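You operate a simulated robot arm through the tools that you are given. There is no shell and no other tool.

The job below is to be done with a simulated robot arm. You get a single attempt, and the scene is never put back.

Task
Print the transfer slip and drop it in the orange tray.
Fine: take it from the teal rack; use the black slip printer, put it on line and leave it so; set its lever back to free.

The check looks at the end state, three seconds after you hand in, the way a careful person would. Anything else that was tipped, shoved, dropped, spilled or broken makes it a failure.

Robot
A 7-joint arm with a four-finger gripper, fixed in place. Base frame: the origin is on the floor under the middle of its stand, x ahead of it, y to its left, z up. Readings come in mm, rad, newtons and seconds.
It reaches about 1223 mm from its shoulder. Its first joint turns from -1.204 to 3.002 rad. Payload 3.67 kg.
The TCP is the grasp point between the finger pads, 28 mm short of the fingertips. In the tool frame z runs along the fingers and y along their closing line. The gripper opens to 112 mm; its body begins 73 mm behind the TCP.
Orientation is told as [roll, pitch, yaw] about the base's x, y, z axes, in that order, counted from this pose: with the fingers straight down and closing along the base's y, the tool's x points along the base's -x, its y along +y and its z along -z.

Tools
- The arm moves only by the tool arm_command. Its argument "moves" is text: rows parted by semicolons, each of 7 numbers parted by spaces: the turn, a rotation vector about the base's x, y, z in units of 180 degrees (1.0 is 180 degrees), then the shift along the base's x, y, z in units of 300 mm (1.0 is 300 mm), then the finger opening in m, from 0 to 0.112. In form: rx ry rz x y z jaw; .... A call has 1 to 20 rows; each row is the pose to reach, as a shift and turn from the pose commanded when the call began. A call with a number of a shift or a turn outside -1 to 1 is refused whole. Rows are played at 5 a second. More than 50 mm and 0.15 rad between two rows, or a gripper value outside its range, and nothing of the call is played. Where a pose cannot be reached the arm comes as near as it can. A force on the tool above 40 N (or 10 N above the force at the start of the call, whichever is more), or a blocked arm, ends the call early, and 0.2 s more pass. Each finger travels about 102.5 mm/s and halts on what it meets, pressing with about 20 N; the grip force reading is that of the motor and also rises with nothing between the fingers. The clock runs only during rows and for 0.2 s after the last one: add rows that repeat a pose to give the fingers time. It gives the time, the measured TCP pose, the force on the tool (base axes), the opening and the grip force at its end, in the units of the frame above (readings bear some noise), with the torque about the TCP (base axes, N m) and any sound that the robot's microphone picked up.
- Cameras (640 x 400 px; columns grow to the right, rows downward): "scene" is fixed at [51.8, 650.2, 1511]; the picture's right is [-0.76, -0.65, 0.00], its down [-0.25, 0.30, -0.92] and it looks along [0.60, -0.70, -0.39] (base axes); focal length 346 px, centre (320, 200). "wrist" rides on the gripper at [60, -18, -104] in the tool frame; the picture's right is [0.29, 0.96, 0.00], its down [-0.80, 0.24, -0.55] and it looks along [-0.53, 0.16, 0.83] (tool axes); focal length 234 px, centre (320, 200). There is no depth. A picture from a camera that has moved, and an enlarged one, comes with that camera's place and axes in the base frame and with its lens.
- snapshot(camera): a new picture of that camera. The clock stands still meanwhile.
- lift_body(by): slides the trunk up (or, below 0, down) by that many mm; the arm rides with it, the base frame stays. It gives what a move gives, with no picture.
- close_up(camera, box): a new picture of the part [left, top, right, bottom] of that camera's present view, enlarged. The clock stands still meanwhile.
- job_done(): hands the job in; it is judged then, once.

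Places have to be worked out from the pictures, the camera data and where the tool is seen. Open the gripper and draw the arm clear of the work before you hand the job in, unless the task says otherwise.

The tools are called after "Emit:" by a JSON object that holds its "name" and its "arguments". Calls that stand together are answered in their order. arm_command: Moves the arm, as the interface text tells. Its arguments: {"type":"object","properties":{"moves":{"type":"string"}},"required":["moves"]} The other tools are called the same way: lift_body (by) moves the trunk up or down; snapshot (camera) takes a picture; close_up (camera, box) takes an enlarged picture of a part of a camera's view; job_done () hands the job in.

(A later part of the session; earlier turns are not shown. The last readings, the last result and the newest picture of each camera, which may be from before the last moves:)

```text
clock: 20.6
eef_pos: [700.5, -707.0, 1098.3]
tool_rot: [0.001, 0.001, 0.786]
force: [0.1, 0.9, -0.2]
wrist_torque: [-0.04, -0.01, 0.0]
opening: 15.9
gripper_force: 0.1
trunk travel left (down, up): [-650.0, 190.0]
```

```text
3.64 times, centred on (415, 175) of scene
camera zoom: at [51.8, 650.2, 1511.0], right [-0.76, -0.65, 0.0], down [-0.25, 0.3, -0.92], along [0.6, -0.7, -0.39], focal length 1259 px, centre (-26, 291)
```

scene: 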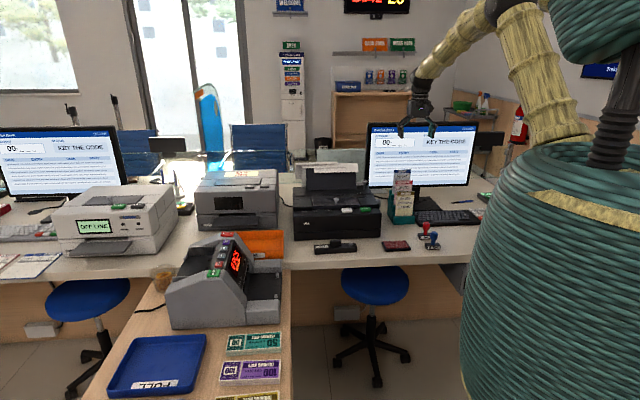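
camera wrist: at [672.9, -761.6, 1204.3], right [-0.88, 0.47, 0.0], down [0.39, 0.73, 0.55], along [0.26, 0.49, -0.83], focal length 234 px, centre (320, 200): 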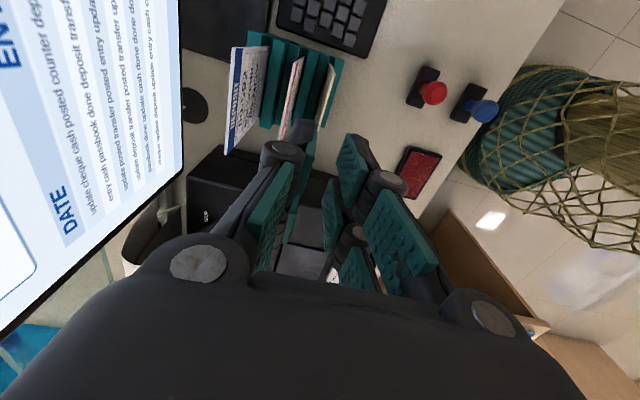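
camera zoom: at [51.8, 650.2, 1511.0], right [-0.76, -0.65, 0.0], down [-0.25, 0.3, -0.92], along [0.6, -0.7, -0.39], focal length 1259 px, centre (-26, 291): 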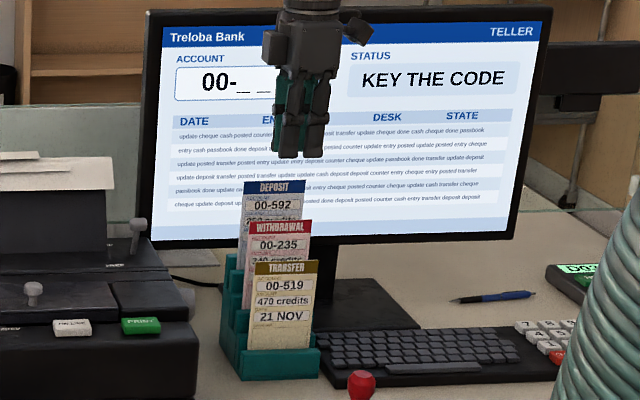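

The slip is vertical at b ≈ 994 and a −44…36, with the next slip 38 mm behind; the gripper is at b = 995. I descend with a 1.5 mm forward correction to z = 985 first.

Emit:
{"name": "arm_command", "arguments": {"moves": "0 0 0 -0.0018 0.0018 -0.13 0.016; 0 0 0 -0.0035 0.0035 -0.26 0.016; 0 0 0 -0.0035 0.0035 -0.3777 0.016; 0 0 0 -0.0035 0.0035 -0.3777 0.016"}}

Emit:
{"name": "close_up", "arguments": {"camera": "wrist", "box": [200, 0, 440, 180]}}

Emit:
{"name": "close_up", "arguments": {"camera": "scene", "box": [375, 140, 445, 220]}}

```text
clock: 21.6
eef_pos: [698.7, -706.0, 985.7]
tool_rot: [0.001, 0.0, 0.786]
force: [-0.9, 0.1, 1.4]
wrist_torque: [0.0, 0.0, -0.01]
opening: 16.0
gripper_force: 0.1
trunk travel left (down, up): [-650.0, 190.0]
```

```text
2.22 times, centred on (320, 90) of wrist
camera zoom: at [671.0, -761.1, 1090.5], right [-0.88, 0.47, 0.0], down [0.39, 0.73, 0.55], along [0.26, 0.49, -0.83], focal length 520 px, centre (320, 444)
```

zoom: 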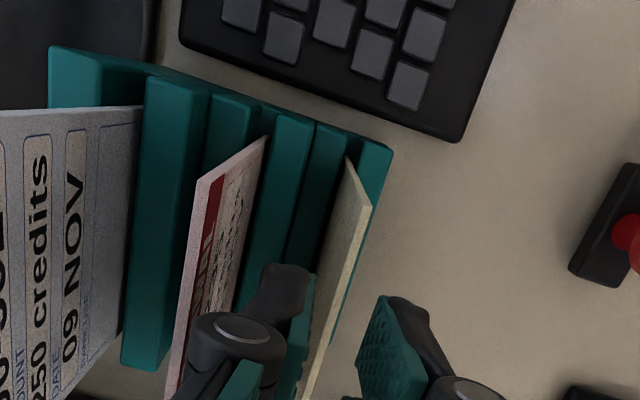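

```text
5.00 times, centred on (410, 180) of scene
camera zoom: at [51.8, 650.2, 1511.0], right [-0.76, -0.65, 0.0], down [-0.25, 0.3, -0.92], along [0.6, -0.7, -0.39], focal length 1731 px, centre (-130, 300)
```

zoom: 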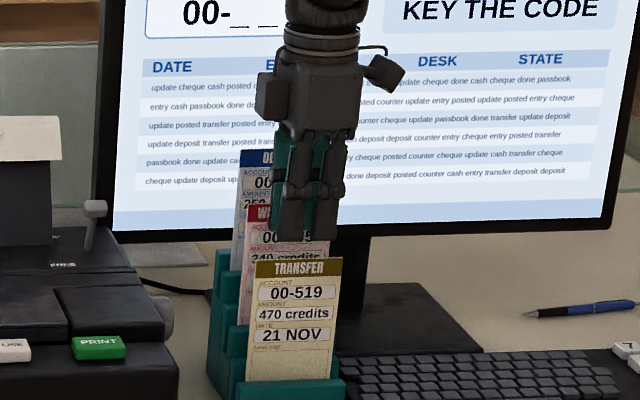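

The slip's top edge lies between the open pads and the rear finger clears the WITHDRAWAL slip. I descend 44 mm more, to overlap the slip by about 19 mm.

Emit:
{"name": "arm_command", "arguments": {"moves": "0 0 0 0 0 -0.04 0.016; 0 0 0 0 0 -0.08 0.016; 0 0 0 0 0 -0.12 0.016; 0 0 0 0 0 -0.1457 0.016; 0 0 0 0 0 -0.1457 0.016"}}

Emit:
{"name": "close_up", "arguments": {"camera": "wrist", "box": [200, 0, 440, 180]}}

Emit:
{"name": "close_up", "arguments": {"camera": "scene", "box": [375, 140, 445, 220]}}

```text
clock: 22.8
eef_pos: [699.5, -704.5, 941.5]
tool_rot: [0.0, 0.001, 0.786]
force: [-0.1, -0.8, 0.2]
wrist_torque: [0.02, 0.0, 0.0]
opening: 16.0
gripper_force: 0.0
trunk travel left (down, up): [-650.0, 190.0]
```

```text
2.22 times, centred on (320, 90) of wrist
camera zoom: at [671.3, -760.3, 1046.9], right [-0.88, 0.47, 0.0], down [0.39, 0.73, 0.55], along [0.26, 0.49, -0.83], focal length 520 px, centre (320, 444)
```

zoom: 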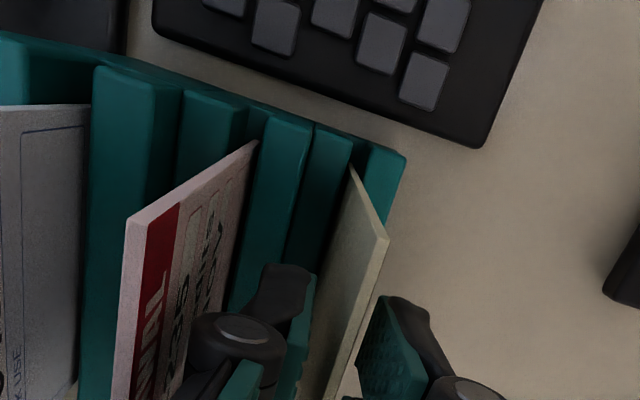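

```text
5.00 times, centred on (410, 180) of scene
camera zoom: at [51.8, 650.2, 1511.0], right [-0.76, -0.65, 0.0], down [-0.25, 0.3, -0.92], along [0.6, -0.7, -0.39], focal length 1731 px, centre (-130, 300)
```

zoom: 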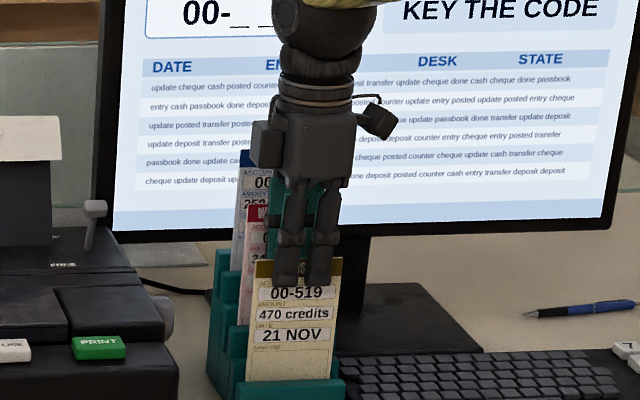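

The slip top is between the pads with about 20 mm overlap. I close the fingers in place.

Emit:
{"name": "arm_command", "arguments": {"moves": "0 0 0 0 0 0 0.008; 0 0 0 0 0 0 0; 0 0 0 0 0 0 0; 0 0 0 0 0 0 0"}}

Emit:
{"name": "close_up", "arguments": {"camera": "wrist", "box": [200, 0, 440, 180]}}

Emit:
{"name": "close_up", "arguments": {"camera": "scene", "box": [375, 140, 445, 220]}}

```text
clock: 23.8
eef_pos: [700.0, -704.6, 940.7]
tool_rot: [-0.001, 0.001, 0.784]
force: [0.1, 0.6, 0.4]
wrist_torque: [-0.01, 0.05, 0.0]
opening: 6.0
gripper_force: 19.7
trunk travel left (down, up): [-650.0, 190.0]
```

```text
2.22 times, centred on (320, 90) of wrist
camera zoom: at [671.4, -760.5, 1046.8], right [-0.88, 0.47, 0.0], down [0.39, 0.73, 0.55], along [0.26, 0.49, -0.83], focal length 520 px, centre (320, 444)
```

zoom: 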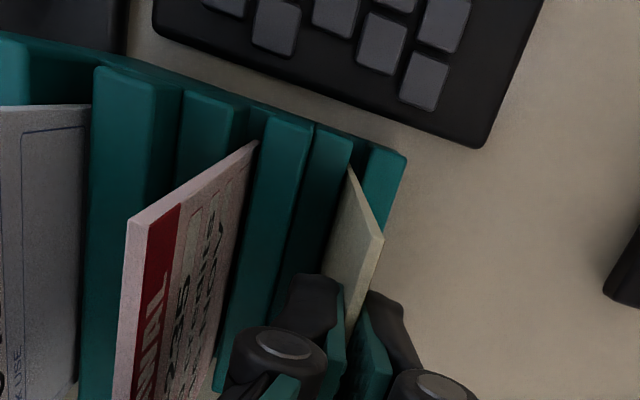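

```text
5.00 times, centred on (410, 180) of scene
camera zoom: at [51.8, 650.2, 1511.0], right [-0.76, -0.65, 0.0], down [-0.25, 0.3, -0.92], along [0.6, -0.7, -0.39], focal length 1731 px, centre (-130, 300)
```

zoom: 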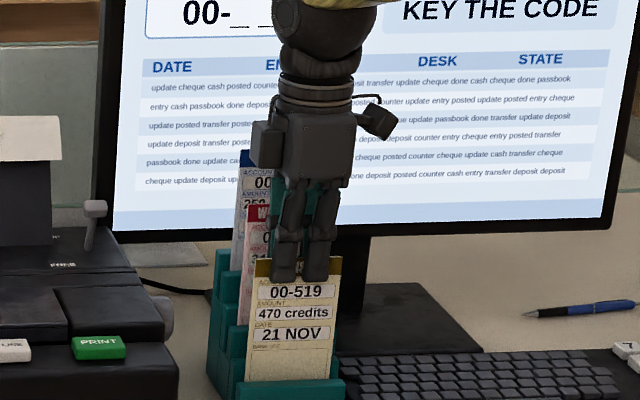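

The slip is gripped (opening 6.0 mm, 19.7 N). I lift it straight up about 210 mm.

Emit:
{"name": "arm_command", "arguments": {"moves": "0 0 0 0 0 0.05 0; 0 0 0 0 0 0.1 0; 0 0 0 0 0 0.2 0; 0 0 0 0 0 0.3 0; 0 0 0 0 0 0.4 0; 0 0 0 0 0 0.5 0; 0 0 0 0 0 0.6 0; 0 0 0 0 0 0.7 0; 0 0 0 0 0 0.7 0"}}

Emit:
{"name": "close_up", "arguments": {"camera": "scene", "box": [365, 80, 465, 230]}}

Emit:
{"name": "snapshot", "arguments": {"camera": "wrist"}}

```text
clock: 25.8
eef_pos: [699.6, -706.1, 1151.0]
tool_rot: [0.001, 0.0, 0.786]
force: [-0.3, -0.3, -1.2]
wrist_torque: [0.02, 0.0, 0.02]
opening: 5.9
gripper_force: 20.2
trunk travel left (down, up): [-650.0, 190.0]
```

```text
2.67 times, centred on (415, 155) of scene
camera zoom: at [51.8, 650.2, 1511.0], right [-0.76, -0.65, 0.0], down [-0.25, 0.3, -0.92], along [0.6, -0.7, -0.39], focal length 923 px, centre (67, 320)
```

zoom: 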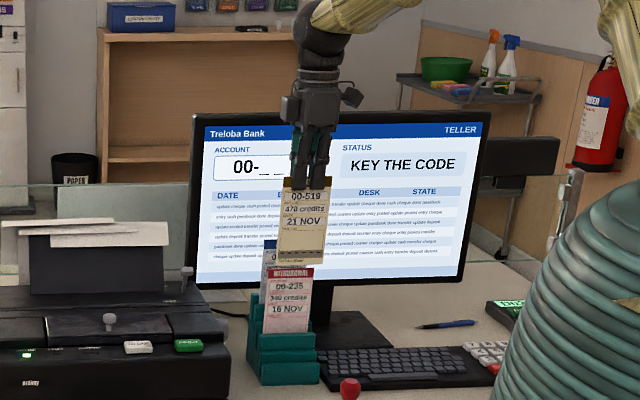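

```text
taken
camera wrist: at [671.7, -760.7, 1255.6], right [-0.88, 0.47, 0.0], down [0.4, 0.73, 0.55], along [0.26, 0.49, -0.83], focal length 234 px, centre (320, 200)
```

wrist: 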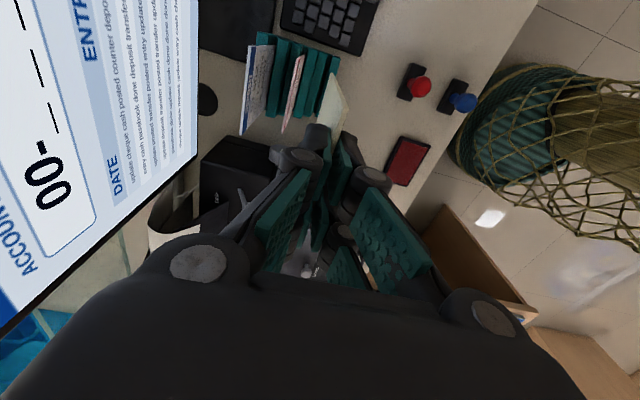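

The slip is out and hangs straight in the fingers. I enlarge to measure its length and lateral position in the grip.

Emit:
{"name": "close_up", "arguments": {"camera": "scene", "box": [385, 110, 425, 185]}}

Emit:
{"name": "close_up", "arguments": {"camera": "wrist", "box": [220, 20, 420, 170]}}

```text
5.33 times, centred on (405, 148) of scene
camera zoom: at [51.8, 650.2, 1511.0], right [-0.76, -0.65, 0.0], down [-0.25, 0.3, -0.92], along [0.6, -0.7, -0.39], focal length 1846 px, centre (-133, 480)
```

zoom: 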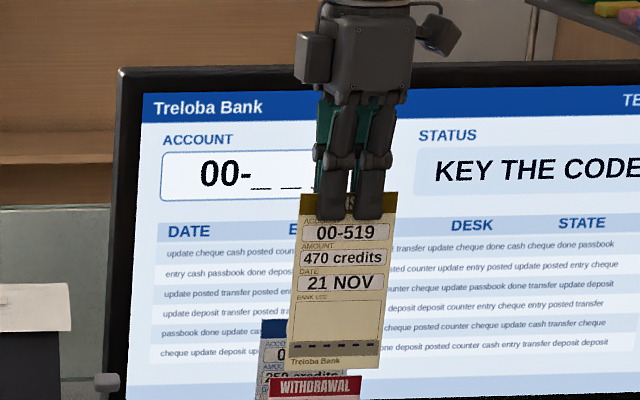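

```text
2.67 times, centred on (320, 95) of wrist
camera zoom: at [671.7, -760.7, 1255.6], right [-0.88, 0.47, 0.0], down [0.4, 0.73, 0.55], along [0.26, 0.49, -0.83], focal length 624 px, centre (320, 480)
```

zoom: 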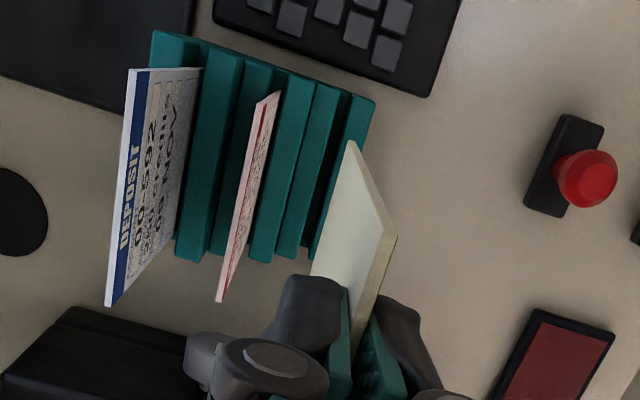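

The slip is about 148 mm long, hanging 152 mm below the TCP, centred in the grip and vertical. Slot mouth: a 269–367, b 1024–1034, so I carry the slip at the same height to a≈318, b≈1028.5, i.e. (952, -502.5).

Emit:
{"name": "arm_command", "arguments": {"moves": "0 0 0 0.1052 0.0848 0 0; 0 0 0 0.2103 0.1697 0 0; 0 0 0 0.3155 0.2545 0 0; 0 0 0 0.4207 0.3394 0 0; 0 0 0 0.5258 0.4242 0 0; 0 0 0 0.631 0.509 0 0; 0 0 0 0.7361 0.5939 0 0; 0 0 0 0.8413 0.6787 0 0; 0 0 0 0.8413 0.6787 0 0"}}

Emit:
{"name": "close_up", "arguments": {"camera": "scene", "box": [280, 100, 400, 220]}}

Emit:
{"name": "snapshot", "arguments": {"camera": "wrist"}}

```text
clock: 27.8
eef_pos: [951.2, -501.8, 1153.4]
tool_rot: [-0.001, -0.002, 0.786]
force: [-0.3, 0.0, -0.3]
wrist_torque: [-0.01, -0.02, -0.01]
opening: 6.0
gripper_force: 20.6
trunk travel left (down, up): [-650.0, 190.0]
```

```text
3.33 times, centred on (340, 160) of scene
camera zoom: at [51.8, 650.2, 1511.0], right [-0.76, -0.65, 0.0], down [-0.25, 0.3, -0.92], along [0.6, -0.7, -0.39], focal length 1154 px, centre (253, 333)
```

zoom: 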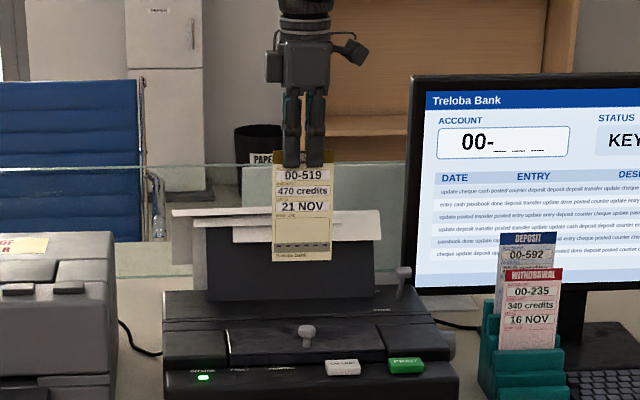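

```text
taken
camera wrist: at [922.0, -557.7, 1257.6], right [-0.88, 0.47, 0.0], down [0.39, 0.73, 0.56], along [0.26, 0.49, -0.83], focal length 234 px, centre (320, 200)
```

wrist: 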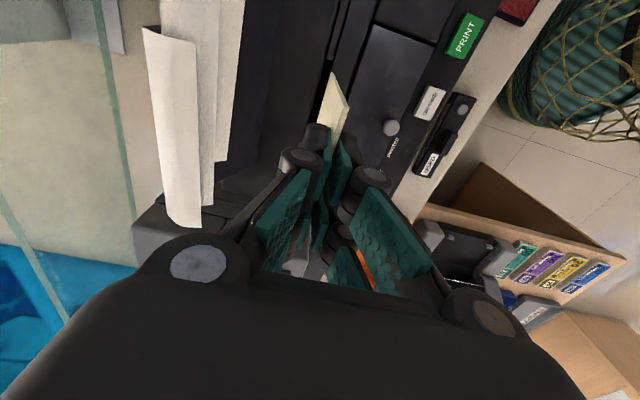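

I enlarge both views to compare slip and slot lines before lowering.

Emit:
{"name": "close_up", "arguments": {"camera": "wrist", "box": [260, 0, 420, 130]}}

Emit:
{"name": "close_up", "arguments": {"camera": "scene", "box": [310, 165, 370, 210]}}

```text
3.08 times, centred on (340, 65) of wrist
camera zoom: at [922.0, -557.7, 1257.6], right [-0.88, 0.47, 0.0], down [0.39, 0.73, 0.56], along [0.26, 0.49, -0.83], focal length 720 px, centre (258, 615)
```

zoom: 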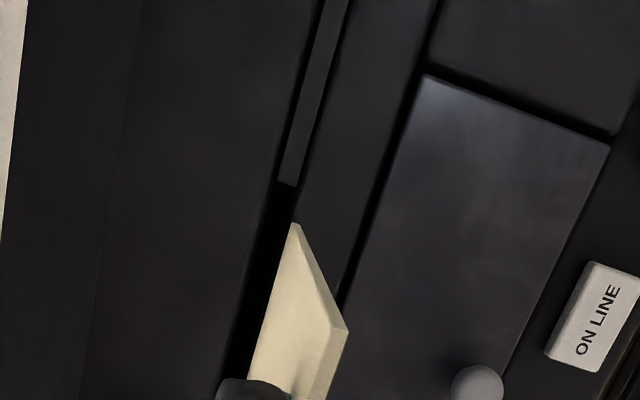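

```text
8.89 times, centred on (340, 188) of scene
camera zoom: at [51.8, 650.2, 1511.0], right [-0.76, -0.65, 0.0], down [-0.25, 0.3, -0.92], along [0.6, -0.7, -0.39], focal length 3077 px, centre (142, 311)
```

zoom: 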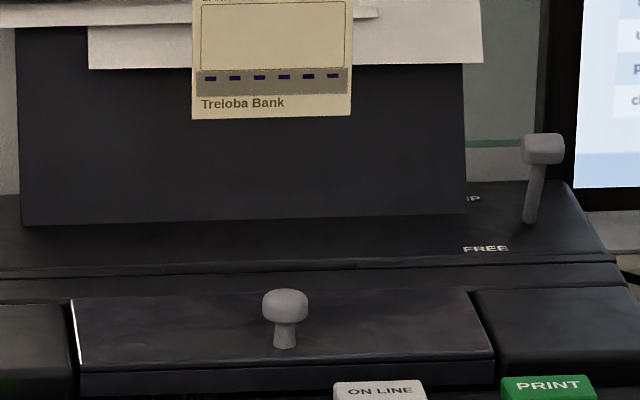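

The slip bottom is near b ≈ 1029 and the slot spans roughly 1025–1035. I enlarge more around the slot's right end to pin its edges.

Emit:
{"name": "close_up", "arguments": {"camera": "wrist", "box": [310, 25, 360, 65]}}

Emit:
{"name": "close_up", "arguments": {"camera": "wrist", "box": [300, 50, 360, 105]}}

```text
10.00 times, centred on (335, 45) of wrist
camera zoom: at [922.0, -557.7, 1257.6], right [-0.88, 0.47, 0.0], down [0.39, 0.73, 0.56], along [0.26, 0.49, -0.83], focal length 2342 px, centre (170, 1750)
```

zoom: 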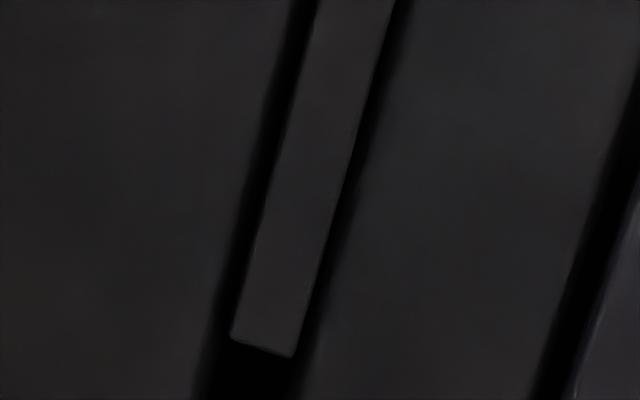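

```text
7.27 times, centred on (330, 78) of wrist
camera zoom: at [922.0, -557.7, 1257.6], right [-0.88, 0.47, 0.0], down [0.39, 0.73, 0.56], along [0.26, 0.49, -0.83], focal length 1703 px, centre (247, 1091)
```

zoom: 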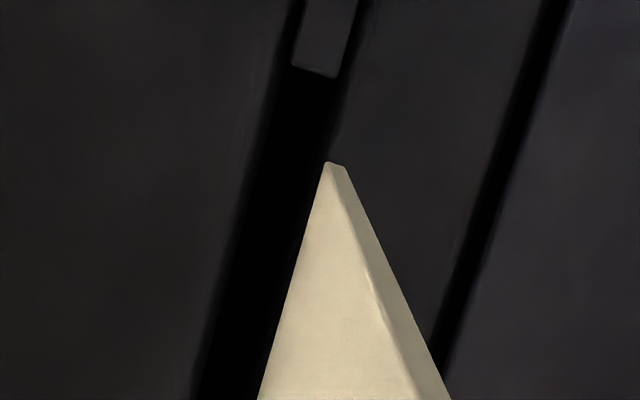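

Slot edges come out at b 1024–1038 (middle 1031), slip bottom at 1027–1030 and 2.7 mm thick. I shift +2.8 mm in x (2 mm back, 2 mm left) and lower until the slip's lower edge is about 10 mm above the slot.

Emit:
{"name": "arm_command", "arguments": {"moves": "0 0 0 0.0093 0 -0.08 0; 0 0 0 0.0093 0 -0.16 0; 0 0 0 0.0093 0 -0.24 0; 0 0 0 0.0093 0 -0.24 0"}}

Emit:
{"name": "close_up", "arguments": {"camera": "wrist", "box": [280, 0, 400, 110]}}

Emit:
{"name": "close_up", "arguments": {"camera": "scene", "box": [310, 165, 370, 210]}}

```text
clock: 28.8
eef_pos: [953.9, -500.9, 1082.0]
tool_rot: [0.001, 0.001, 0.785]
force: [-0.6, -0.3, 0.2]
wrist_torque: [0.0, -0.03, 0.02]
opening: 6.2
gripper_force: 20.2
trunk travel left (down, up): [-650.0, 190.0]
```

```text
3.64 times, centred on (340, 55) of wrist
camera zoom: at [925.2, -556.8, 1185.5], right [-0.88, 0.47, 0.0], down [0.39, 0.73, 0.55], along [0.26, 0.49, -0.83], focal length 852 px, centre (247, 727)
```

zoom: 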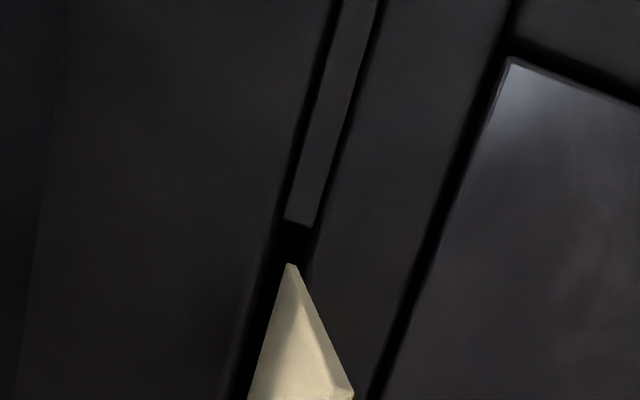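

```text
8.89 times, centred on (340, 188) of scene
camera zoom: at [51.8, 650.2, 1511.0], right [-0.76, -0.65, 0.0], down [-0.25, 0.3, -0.92], along [0.6, -0.7, -0.39], focal length 3077 px, centre (142, 311)
```

zoom: 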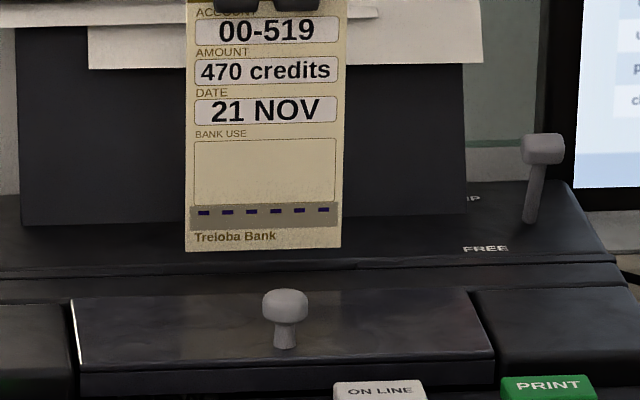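

The slip's lower edge hangs right over the slot, inside its edges. I lower it 24 mm in small steps while watching the force.

Emit:
{"name": "arm_command", "arguments": {"moves": "0 0 0 0 0 -0.0133 0; 0 0 0 0 0 -0.0267 0; 0 0 0 0 0 -0.04 0; 0 0 0 0 0 -0.0533 0; 0 0 0 0 0 -0.0667 0; 0 0 0 0 0 -0.08 0; 0 0 0 0 0 -0.08 0"}}

Emit:
{"name": "close_up", "arguments": {"camera": "wrist", "box": [280, 0, 400, 110]}}

Emit:
{"name": "close_up", "arguments": {"camera": "scene", "box": [310, 165, 370, 210]}}

```text
clock: 30.4
eef_pos: [956.1, -501.2, 1055.8]
tool_rot: [0.0, 0.0, 0.786]
force: [0.7, 0.1, 0.6]
wrist_torque: [-0.03, -0.01, 0.01]
opening: 5.8
gripper_force: 20.2
trunk travel left (down, up): [-650.0, 190.0]
```

```text
3.64 times, centred on (340, 55) of wrist
camera zoom: at [926.6, -556.7, 1161.1], right [-0.88, 0.47, 0.0], down [0.39, 0.73, 0.55], along [0.26, 0.49, -0.83], focal length 852 px, centre (247, 727)
```

zoom: 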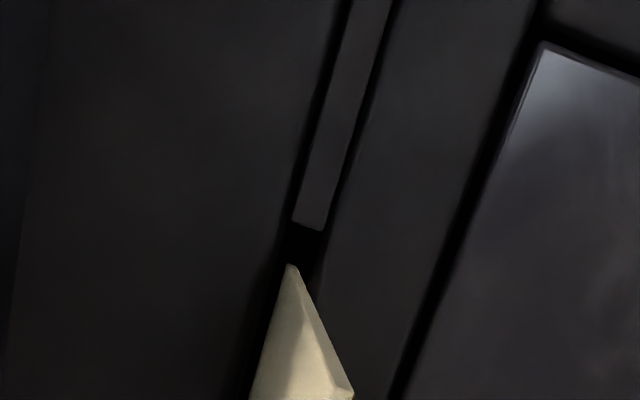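

```text
8.89 times, centred on (340, 188) of scene
camera zoom: at [51.8, 650.2, 1511.0], right [-0.76, -0.65, 0.0], down [-0.25, 0.3, -0.92], along [0.6, -0.7, -0.39], focal length 3077 px, centre (142, 311)
```

zoom: 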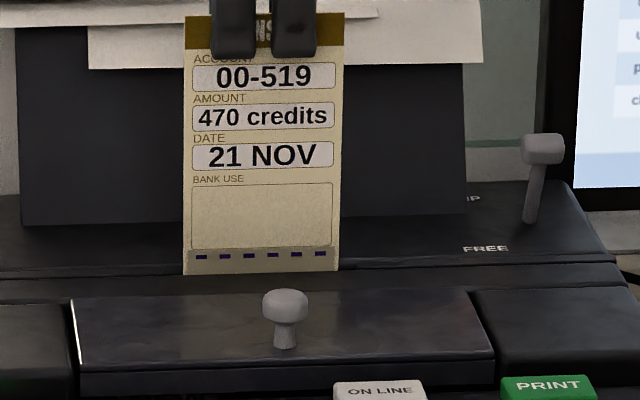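

The slip has entered the slot with no resistance. I keep lowering.

Emit:
{"name": "arm_command", "arguments": {"moves": "0 0 0 0 0 -0.01 0; 0 0 0 0 0 -0.02 0; 0 0 0 0 0 -0.03 0; 0 0 0 0 0 -0.04 0; 0 0 0 0 0 -0.05 0; 0 0 0 0 0 -0.06 0; 0 0 0 0 0 -0.07 0; 0 0 0 0 0 -0.07 0"}}

Emit:
{"name": "close_up", "arguments": {"camera": "scene", "box": [310, 165, 370, 210]}}

```text
clock: 32.2
eef_pos: [955.7, -501.3, 1033.8]
tool_rot: [-0.001, 0.0, 0.787]
force: [0.1, 0.1, -0.4]
wrist_torque: [0.04, 0.02, -0.03]
opening: 6.1
gripper_force: 19.4
trunk travel left (down, up): [-650.0, 190.0]
```

```text
8.89 times, centred on (340, 188) of scene
camera zoom: at [51.8, 650.2, 1511.0], right [-0.76, -0.65, 0.0], down [-0.25, 0.3, -0.92], along [0.6, -0.7, -0.39], focal length 3077 px, centre (142, 311)
```

zoom: 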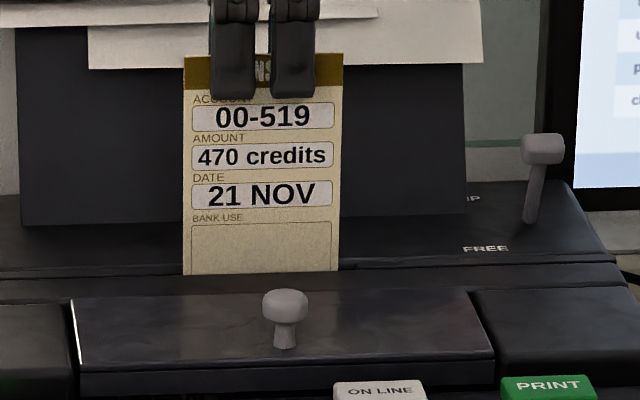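

Still free. I continue in 3 mm steps until I feel the stop.

Emit:
{"name": "arm_command", "arguments": {"moves": "0 0 0 0 0 -0.01 0; 0 0 0 0 0 -0.02 0; 0 0 0 0 0 -0.03 0; 0 0 0 0 0 -0.04 0; 0 0 0 0 0 -0.05 0; 0 0 0 0 0 -0.05 0"}}

Emit:
{"name": "close_up", "arguments": {"camera": "scene", "box": [310, 165, 370, 210]}}

```text
clock: 33.6
eef_pos: [954.9, -501.3, 1020.2]
tool_rot: [0.0, 0.0, 0.787]
force: [0.3, 0.1, 0.5]
wrist_torque: [0.0, 0.03, 0.02]
opening: 5.9
gripper_force: 20.0
trunk travel left (down, up): [-650.0, 190.0]
```

```text
8.89 times, centred on (340, 188) of scene
camera zoom: at [51.8, 650.2, 1511.0], right [-0.76, -0.65, 0.0], down [-0.25, 0.3, -0.92], along [0.6, -0.7, -0.39], focal length 3077 px, centre (142, 311)
```

zoom: 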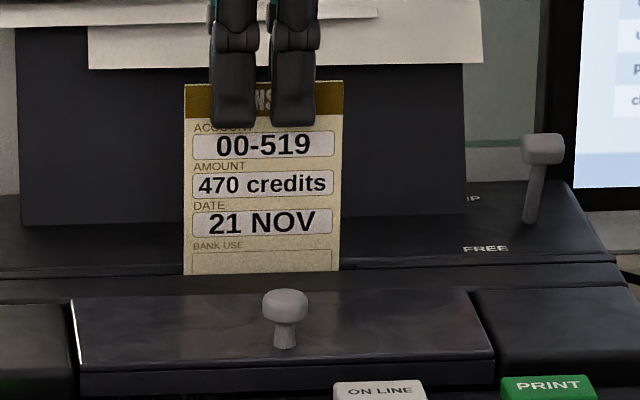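

About 50 mm is in and still free. I continue.

Emit:
{"name": "arm_command", "arguments": {"moves": "0 0 0 0 0 -0.01 0; 0 0 0 0 0 -0.02 0; 0 0 0 0 0 -0.03 0; 0 0 0 0 0 -0.04 0; 0 0 0 0 0 -0.05 0; 0 0 0 0 0 -0.05 0"}}

Emit:
{"name": "close_up", "arguments": {"camera": "scene", "box": [310, 165, 370, 210]}}

```text
clock: 35.0
eef_pos: [955.7, -500.9, 1004.6]
tool_rot: [-0.001, 0.001, 0.786]
force: [0.9, 0.0, -0.2]
wrist_torque: [0.05, -0.02, 0.0]
opening: 5.8
gripper_force: 19.8
trunk travel left (down, up): [-650.0, 190.0]
```

```text
8.89 times, centred on (340, 188) of scene
camera zoom: at [51.8, 650.2, 1511.0], right [-0.76, -0.65, 0.0], down [-0.25, 0.3, -0.92], along [0.6, -0.7, -0.39], focal length 3077 px, centre (142, 311)
```

zoom: 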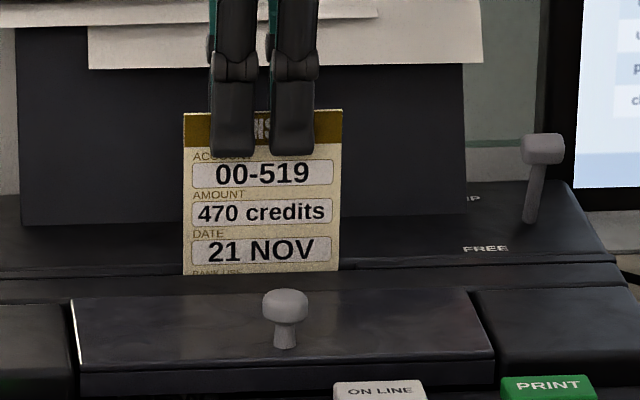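

65 mm is in, no stop yet; fingertips are at z ≈ 977, well above the deck. I continue with 2–3 mm steps.

Emit:
{"name": "arm_command", "arguments": {"moves": "0 0 0 0 0 -0.0083 0; 0 0 0 0 0 -0.0167 0; 0 0 0 0 0 -0.025 0; 0 0 0 0 0 -0.0333 0; 0 0 0 0 0 -0.0417 0; 0 0 0 0 0 -0.05 0; 0 0 0 0 0 -0.05 0"}}

Emit:
{"name": "close_up", "arguments": {"camera": "scene", "box": [310, 165, 370, 210]}}

```text
clock: 36.6
eef_pos: [955.3, -501.3, 990.2]
tool_rot: [-0.001, 0.001, 0.785]
force: [-0.6, -0.2, -0.5]
wrist_torque: [-0.02, -0.01, -0.02]
opening: 6.3
gripper_force: 20.5
trunk travel left (down, up): [-650.0, 190.0]
```

```text
8.89 times, centred on (340, 188) of scene
camera zoom: at [51.8, 650.2, 1511.0], right [-0.76, -0.65, 0.0], down [-0.25, 0.3, -0.92], along [0.6, -0.7, -0.39], focal length 3077 px, centre (142, 311)
```

zoom: 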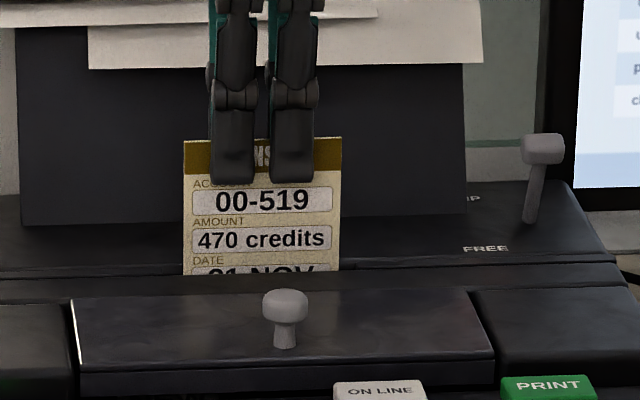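

80 mm is in, still no force. Another 15 mm in small steps.

Emit:
{"name": "arm_command", "arguments": {"moves": "0 0 0 0 0 -0.0083 0; 0 0 0 0 0 -0.0167 0; 0 0 0 0 0 -0.025 0; 0 0 0 0 0 -0.0333 0; 0 0 0 0 0 -0.0417 0; 0 0 0 0 0 -0.05 0; 0 0 0 0 0 -0.05 0"}}

Emit:
{"name": "close_up", "arguments": {"camera": "scene", "box": [310, 165, 370, 210]}}

Emit:
{"name": "close_up", "arguments": {"camera": "wrist", "box": [240, 0, 420, 140]}}

```text
clock: 38.2
eef_pos: [954.1, -499.8, 978.9]
tool_rot: [-0.001, 0.0, 0.786]
force: [0.5, 0.7, 23.8]
wrist_torque: [0.01, -0.09, -0.01]
opening: 6.0
gripper_force: 19.6
trunk travel left (down, up): [-650.0, 190.0]
```

```text
8.89 times, centred on (340, 188) of scene
camera zoom: at [51.8, 650.2, 1511.0], right [-0.76, -0.65, 0.0], down [-0.25, 0.3, -0.92], along [0.6, -0.7, -0.39], focal length 3077 px, centre (142, 311)
```

zoom: 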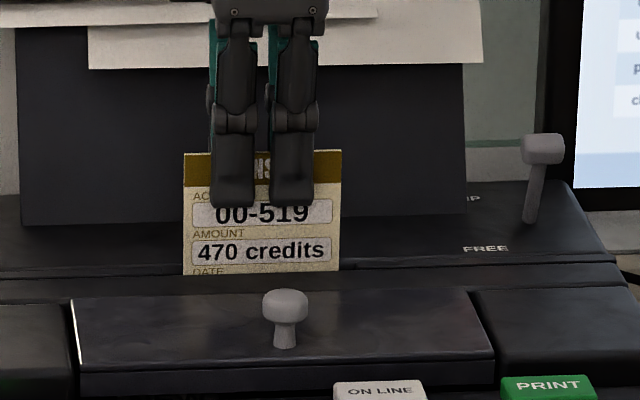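

```text
2.86 times, centred on (330, 70) of wrist
camera zoom: at [924.7, -555.0, 1083.2], right [-0.88, 0.47, 0.0], down [0.39, 0.73, 0.55], along [0.26, 0.49, -0.83], focal length 669 px, centre (291, 571)
```

zoom: 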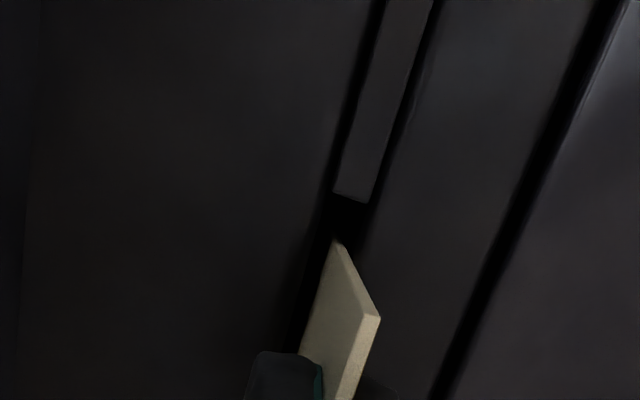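

The slip has bottomed (24 N up at the stop, about 90 mm inserted). I relieve the push by 3 mm, open the jaw to 30 mm and rise clear of the slip.

Emit:
{"name": "arm_command", "arguments": {"moves": "0 0 0 0 0 0.01 0; 0 0 0 0 0 0.01 0.01; 0 0 0 0 0 0.01 0.03; 0 0 0 0 0 0.01 0.03; 0 0 0 0 0 0.01 0.03"}}

Emit:
{"name": "close_up", "arguments": {"camera": "scene", "box": [310, 165, 370, 210]}}

Emit:
{"name": "close_up", "arguments": {"camera": "wrist", "box": [240, 0, 420, 140]}}

```text
clock: 39.4
eef_pos: [955.0, -500.9, 977.7]
tool_rot: [0.0, 0.002, 0.787]
force: [0.6, 0.3, 0.5]
wrist_torque: [-0.01, 0.01, 0.0]
opening: 30.4
gripper_force: 0.2
trunk travel left (down, up): [-650.0, 190.0]
```

```text
8.89 times, centred on (340, 188) of scene
camera zoom: at [51.8, 650.2, 1511.0], right [-0.76, -0.65, 0.0], down [-0.25, 0.3, -0.92], along [0.6, -0.7, -0.39], focal length 3077 px, centre (142, 311)
```

zoom: 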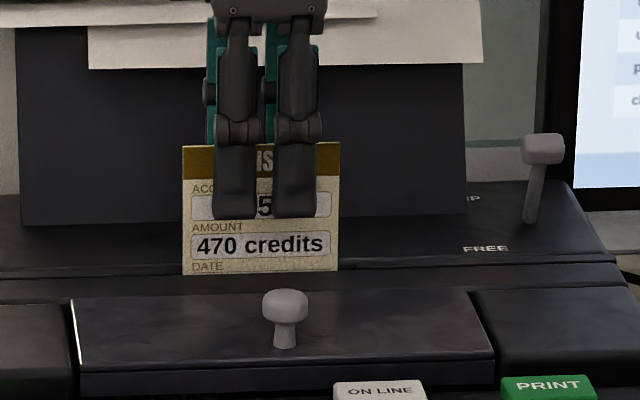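

```text
2.86 times, centred on (330, 70) of wrist
camera zoom: at [926.4, -556.3, 1083.2], right [-0.88, 0.47, 0.0], down [0.39, 0.73, 0.55], along [0.26, 0.49, -0.83], focal length 669 px, centre (291, 571)
```

zoom: 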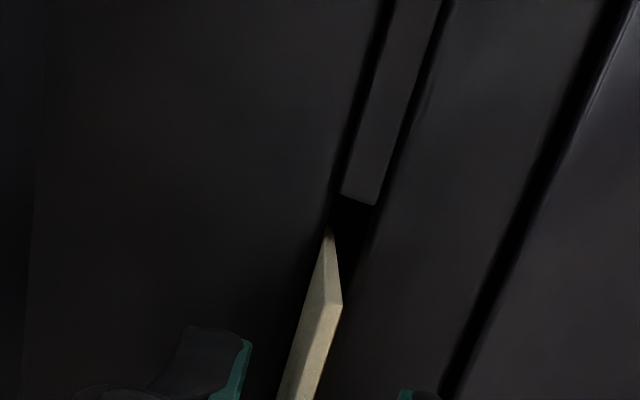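

The slip stands in the slot on its own. I rise, close the jaw and move over to a spot in front of the lever (a≈150, b≈1020).

Emit:
{"name": "arm_command", "arguments": {"moves": "0 0 0 0 0 0.1333 0.03; 0 0 0 0 0 0.2667 0.03; 0 0 0 0 0 0.3667 0.03; 0 0 0 -0.0851 -0.0762 0.3667 0.03; 0 0 0 -0.1703 -0.1524 0.3667 0; 0 0 0 -0.2554 -0.2286 0.3667 0; 0 0 0 -0.3405 -0.3048 0.3667 0; 0 0 0 -0.4257 -0.381 0.3667 0; 0 0 0 -0.4257 -0.381 0.3667 0"}}

Emit:
{"name": "close_up", "arguments": {"camera": "scene", "box": [290, 130, 410, 220]}}

Emit:
{"name": "snapshot", "arguments": {"camera": "wrist"}}

```text
clock: 41.4
eef_pos: [828.0, -616.3, 1086.3]
tool_rot: [0.001, 0.001, 0.785]
force: [-0.1, 0.3, 0.6]
wrist_torque: [0.01, 0.04, 0.01]
opening: 0.0
gripper_force: 20.3
trunk travel left (down, up): [-650.0, 190.0]
```

```text
4.44 times, centred on (350, 175) of scene
camera zoom: at [51.8, 650.2, 1511.0], right [-0.76, -0.65, 0.0], down [-0.25, 0.3, -0.92], along [0.6, -0.7, -0.39], focal length 1538 px, centre (187, 311)
```

zoom: 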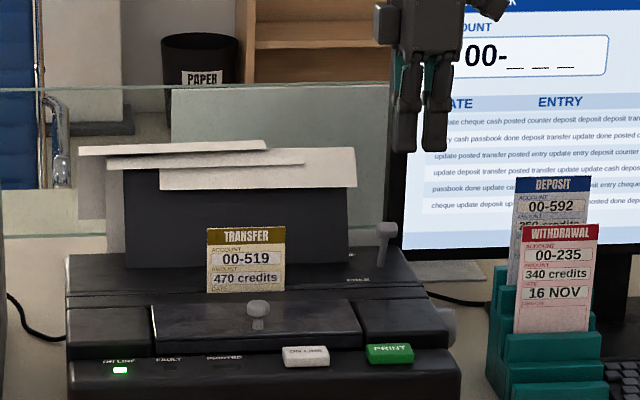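

```text
taken
camera wrist: at [799.7, -670.5, 1192.2], right [-0.88, 0.47, 0.0], down [0.39, 0.73, 0.55], along [0.26, 0.49, -0.83], focal length 234 px, centre (320, 200)
```

wrist: 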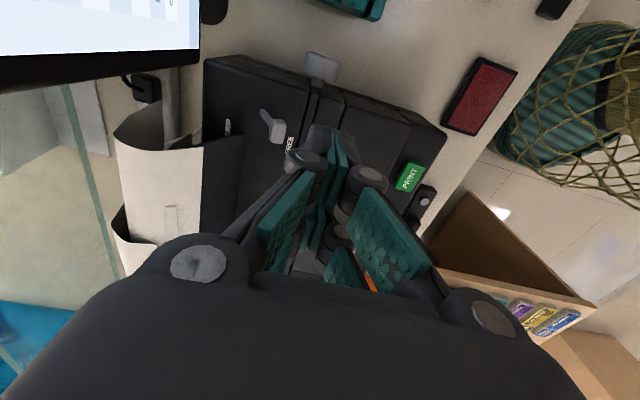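

The slip stands in the printer and the gripper hovers in front of the lever. I enlarge the wrist view on the lever to check its place relative to the fingers.

Emit:
{"name": "close_up", "arguments": {"camera": "wrist", "box": [180, 60, 380, 200]}}

Emit:
{"name": "close_up", "arguments": {"camera": "wrist", "box": [100, 0, 260, 150]}}

```text
2.86 times, centred on (280, 130) of wrist
camera zoom: at [799.7, -670.5, 1192.2], right [-0.88, 0.47, 0.0], down [0.39, 0.73, 0.55], along [0.26, 0.49, -0.83], focal length 669 px, centre (434, 400)
```

zoom: 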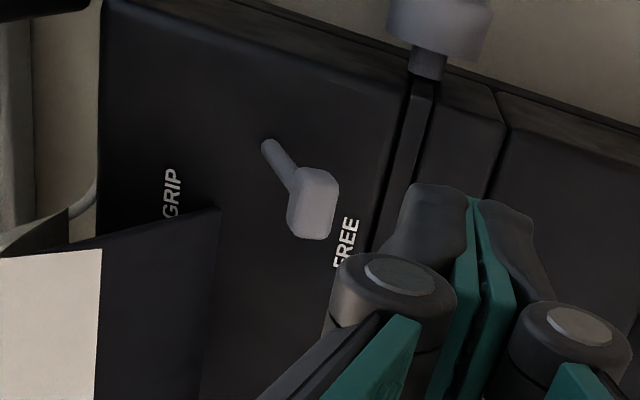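

```text
2.67 times, centred on (180, 75) of wrist
camera zoom: at [799.7, -670.5, 1192.2], right [-0.88, 0.47, 0.0], down [0.39, 0.73, 0.55], along [0.26, 0.49, -0.83], focal length 624 px, centre (693, 533)
```

zoom: 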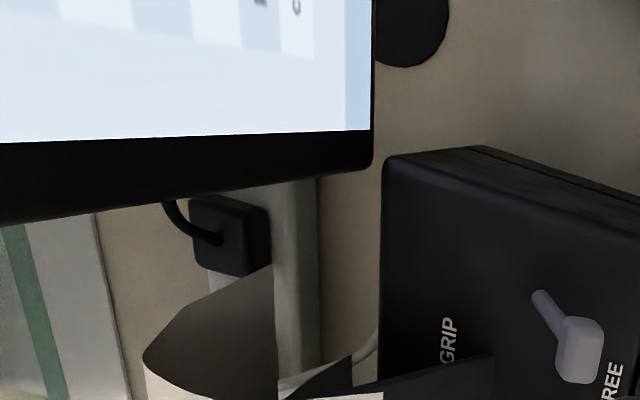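

The lever leans forward (FREE) exactly where I computed; the finger backs are about 12 mm in front of it. I lower to tip z ≈ 953.

Emit:
{"name": "arm_command", "arguments": {"moves": "0 0 0 0 0 -0.12 0; 0 0 0 0 0 -0.24 0; 0 0 0 0 0 -0.35 0; 0 0 0 0 0 -0.35 0"}}

Emit:
{"name": "close_up", "arguments": {"camera": "wrist", "box": [180, 40, 380, 200]}}

Emit:
{"name": "close_up", "arguments": {"camera": "scene", "box": [330, 150, 400, 215]}}

```text
clock: 42.4
eef_pos: [826.8, -617.3, 982.4]
tool_rot: [0.001, 0.001, 0.785]
force: [0.1, -0.7, 0.4]
wrist_torque: [0.03, -0.03, 0.01]
opening: 0.0
gripper_force: 19.8
trunk travel left (down, up): [-650.0, 190.0]
```

```text
2.50 times, centred on (280, 120) of wrist
camera zoom: at [797.7, -671.8, 1088.0], right [-0.88, 0.47, 0.0], down [0.39, 0.73, 0.55], along [0.26, 0.49, -0.83], focal length 585 px, centre (420, 400)
```

zoom: 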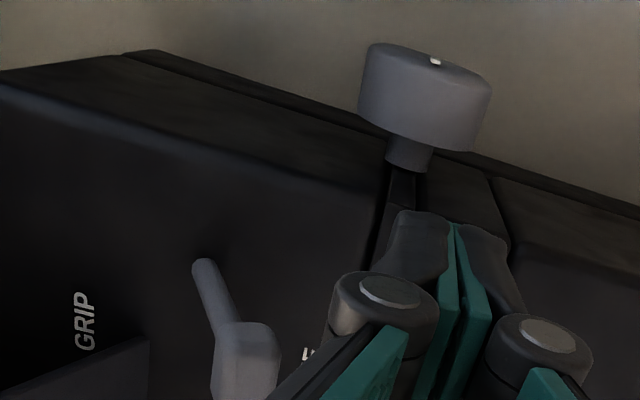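

```text
6.15 times, centred on (365, 182) of scene
camera zoom: at [51.8, 650.2, 1511.0], right [-0.76, -0.65, 0.0], down [-0.25, 0.3, -0.92], along [0.6, -0.7, -0.39], focal length 2130 px, centre (43, 308)
```

zoom: 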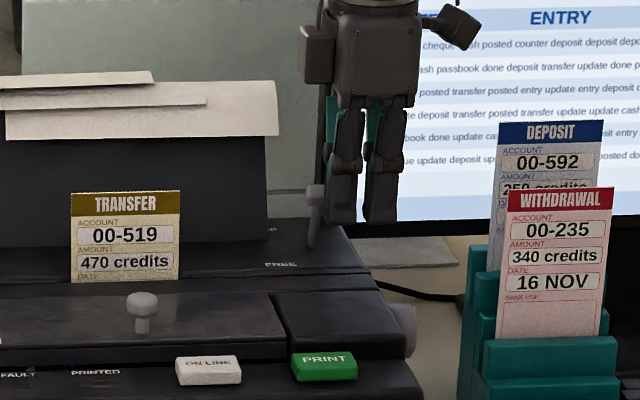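

The left finger overlaps the lever head by roughly 18 mm. I shift 5 mm toward the lever side and push backward in 4 mm steps, 36 mm for now.

Emit:
{"name": "arm_command", "arguments": {"moves": "0 0 0 0.0118 0.0118 0 0; 0 0 0 0.0212 0.0024 0 0; 0 0 0 0.0307 -0.0071 0 0; 0 0 0 0.0401 -0.0165 0 0; 0 0 0 0.0495 -0.0259 0 0; 0 0 0 0.0589 -0.0353 0 0; 0 0 0 0.0684 -0.0448 0 0; 0 0 0 0.0778 -0.0542 0 0; 0 0 0 0.0872 -0.0636 0 0; 0 0 0 0.0967 -0.0731 0 0"}}

Emit:
{"name": "close_up", "arguments": {"camera": "wrist", "box": [180, 40, 380, 200]}}

Emit:
{"name": "close_up", "arguments": {"camera": "scene", "box": [330, 150, 400, 215]}}

```text
clock: 44.6
eef_pos: [855.6, -638.6, 985.5]
tool_rot: [-0.001, -0.001, 0.785]
force: [-3.0, 1.2, 9.1]
wrist_torque: [0.05, -0.17, 0.02]
opening: 0.0
gripper_force: 20.5
trunk travel left (down, up): [-650.0, 190.0]
```

```text
2.50 times, centred on (280, 120) of wrist
camera zoom: at [827.3, -692.8, 1089.9], right [-0.88, 0.47, 0.0], down [0.39, 0.73, 0.55], along [0.26, 0.49, -0.83], focal length 585 px, centre (420, 400)
```

zoom: 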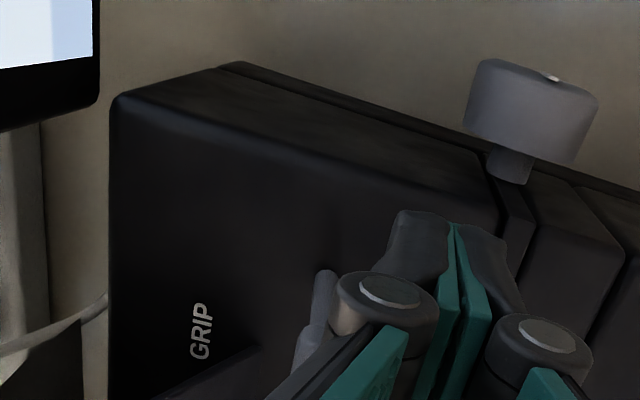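

```text
6.15 times, centred on (365, 182) of scene
camera zoom: at [51.8, 650.2, 1511.0], right [-0.76, -0.65, 0.0], down [-0.25, 0.3, -0.92], along [0.6, -0.7, -0.39], focal length 2130 px, centre (43, 308)
```

zoom: 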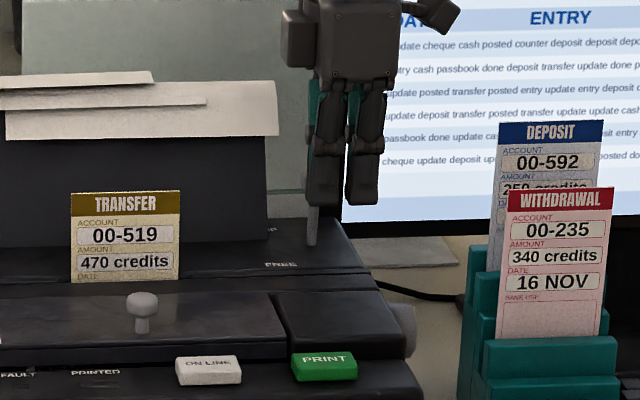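

The lever is moving and about upright now (9 N reaction). I keep pushing back another 24 mm.

Emit:
{"name": "arm_command", "arguments": {"moves": "0 0 0 0.0094 -0.0094 0 0; 0 0 0 0.0189 -0.0189 0 0; 0 0 0 0.0283 -0.0283 0 0; 0 0 0 0.0377 -0.0377 0 0; 0 0 0 0.0471 -0.0471 0 0; 0 0 0 0.0566 -0.0566 0 0; 0 0 0 0.0566 -0.0566 0 0"}}

Emit:
{"name": "close_up", "arguments": {"camera": "wrist", "box": [180, 40, 380, 200]}}

Emit:
{"name": "close_up", "arguments": {"camera": "scene", "box": [330, 150, 400, 215]}}

```text
clock: 46.2
eef_pos: [872.3, -653.5, 982.4]
tool_rot: [0.0, 0.0, 0.786]
force: [-0.4, -0.1, -0.1]
wrist_torque: [-0.03, 0.01, 0.02]
opening: 0.0
gripper_force: 19.6
trunk travel left (down, up): [-650.0, 190.0]
```

```text
2.50 times, centred on (280, 120) of wrist
camera zoom: at [844.2, -709.5, 1088.1], right [-0.88, 0.47, 0.0], down [0.39, 0.73, 0.55], along [0.26, 0.49, -0.83], focal length 585 px, centre (420, 400)
```

zoom: 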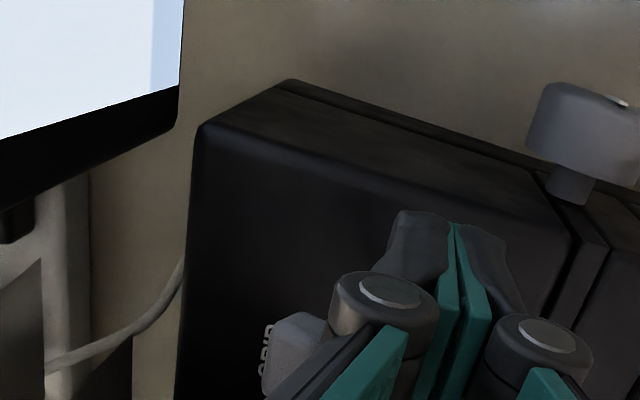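

```text
6.15 times, centred on (365, 182) of scene
camera zoom: at [51.8, 650.2, 1511.0], right [-0.76, -0.65, 0.0], down [-0.25, 0.3, -0.92], along [0.6, -0.7, -0.39], focal length 2130 px, centre (43, 308)
```

zoom: 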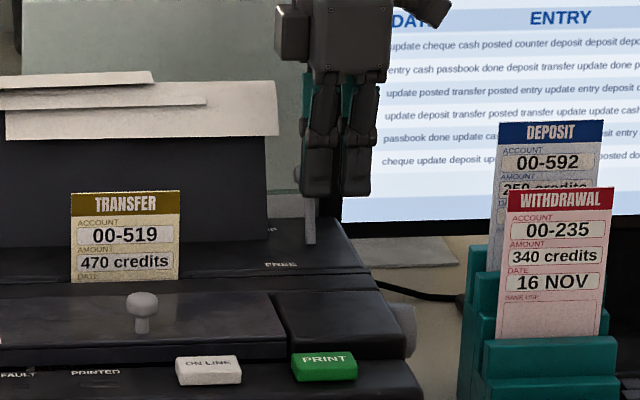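

Force dropped to zero and the lever head now lies at the GRIP label. I push a few mm more to make sure it is against its stop.

Emit:
{"name": "arm_command", "arguments": {"moves": "0 0 0 0.0047 -0.0047 0 0; 0 0 0 0.0094 -0.0094 0 0; 0 0 0 0.0141 -0.0141 0 0; 0 0 0 0.0141 -0.0141 0 0"}}

Emit:
{"name": "close_up", "arguments": {"camera": "wrist", "box": [180, 40, 380, 200]}}

```text
clock: 47.2
eef_pos: [876.9, -657.4, 983.6]
tool_rot: [0.001, -0.001, 0.784]
force: [-13.6, 11.9, -5.9]
wrist_torque: [0.24, 0.38, 0.24]
opening: 0.2
gripper_force: 20.0
trunk travel left (down, up): [-650.0, 190.0]
```

```text
2.50 times, centred on (280, 120) of wrist
camera zoom: at [848.0, -713.0, 1088.0], right [-0.88, 0.47, 0.0], down [0.39, 0.73, 0.55], along [0.26, 0.49, -0.83], focal length 585 px, centre (420, 400)
```

zoom: 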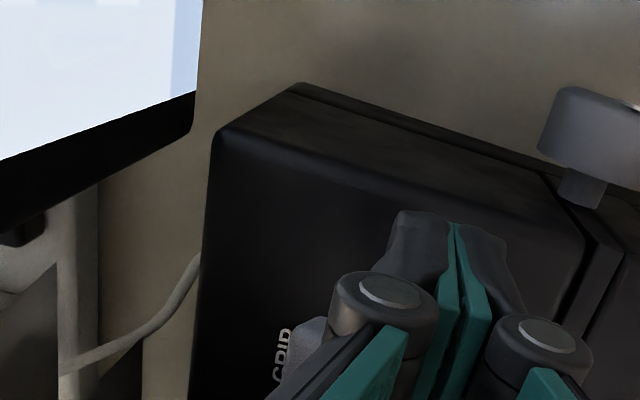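

The lever is against its GRIP stop (18 N). I back off forward, swing over the PRINT key at about (762.6, -479) and come down to tip z ≈ 920.

Emit:
{"name": "arm_command", "arguments": {"moves": "0 0 0 -0.0707 0.0707 0 0; 0 0 0 -0.1414 0.1414 0 0; 0 0 0 -0.2017 0.2563 0 0; 0 0 0 -0.2623 0.3713 0 0; 0 0 0 -0.3227 0.4863 0 0; 0 0 0 -0.383 0.6013 0 0; 0 0 0 -0.383 0.6013 -0.06 0; 0 0 0 -0.383 0.6013 -0.1167 0; 0 0 0 -0.383 0.6013 -0.1167 0"}}

Emit:
{"name": "close_up", "arguments": {"camera": "scene", "box": [290, 155, 400, 225]}}

Emit:
{"name": "close_up", "arguments": {"camera": "wrist", "box": [180, 20, 420, 200]}}

```text
clock: 49.2
eef_pos: [762.3, -478.1, 949.0]
tool_rot: [0.0, 0.001, 0.786]
force: [0.2, -0.3, 0.0]
wrist_torque: [-0.01, 0.0, 0.0]
opening: 0.0
gripper_force: 20.1
trunk travel left (down, up): [-650.0, 190.0]
```

```text
5.71 times, centred on (345, 190) of scene
camera zoom: at [51.8, 650.2, 1511.0], right [-0.76, -0.65, 0.0], down [-0.25, 0.3, -0.92], along [0.6, -0.7, -0.39], focal length 1978 px, centre (177, 257)
```

zoom: 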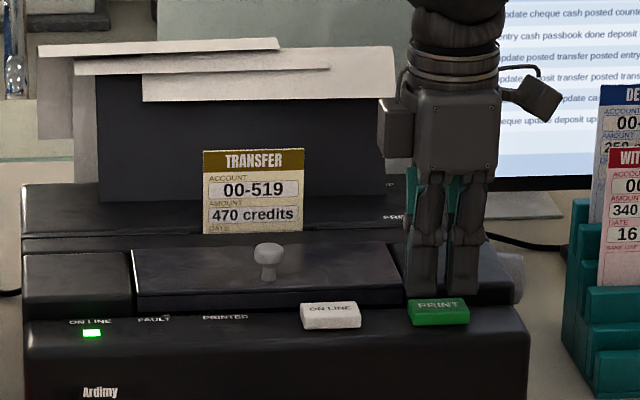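

```text
2.22 times, centred on (300, 110) of wrist
camera zoom: at [733.3, -534.4, 1053.6], right [-0.88, 0.47, 0.0], down [0.39, 0.73, 0.55], along [0.26, 0.49, -0.83], focal length 520 px, centre (364, 400)
```

zoom: 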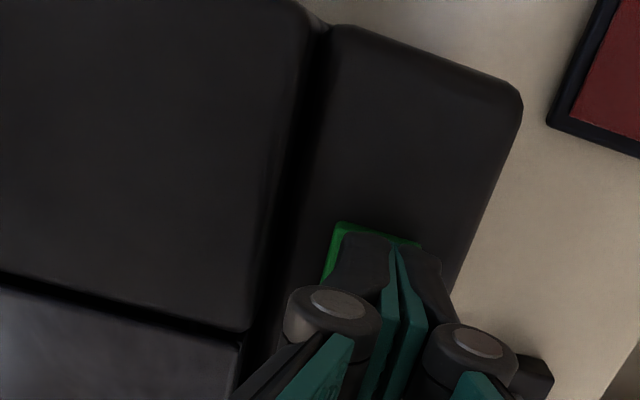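

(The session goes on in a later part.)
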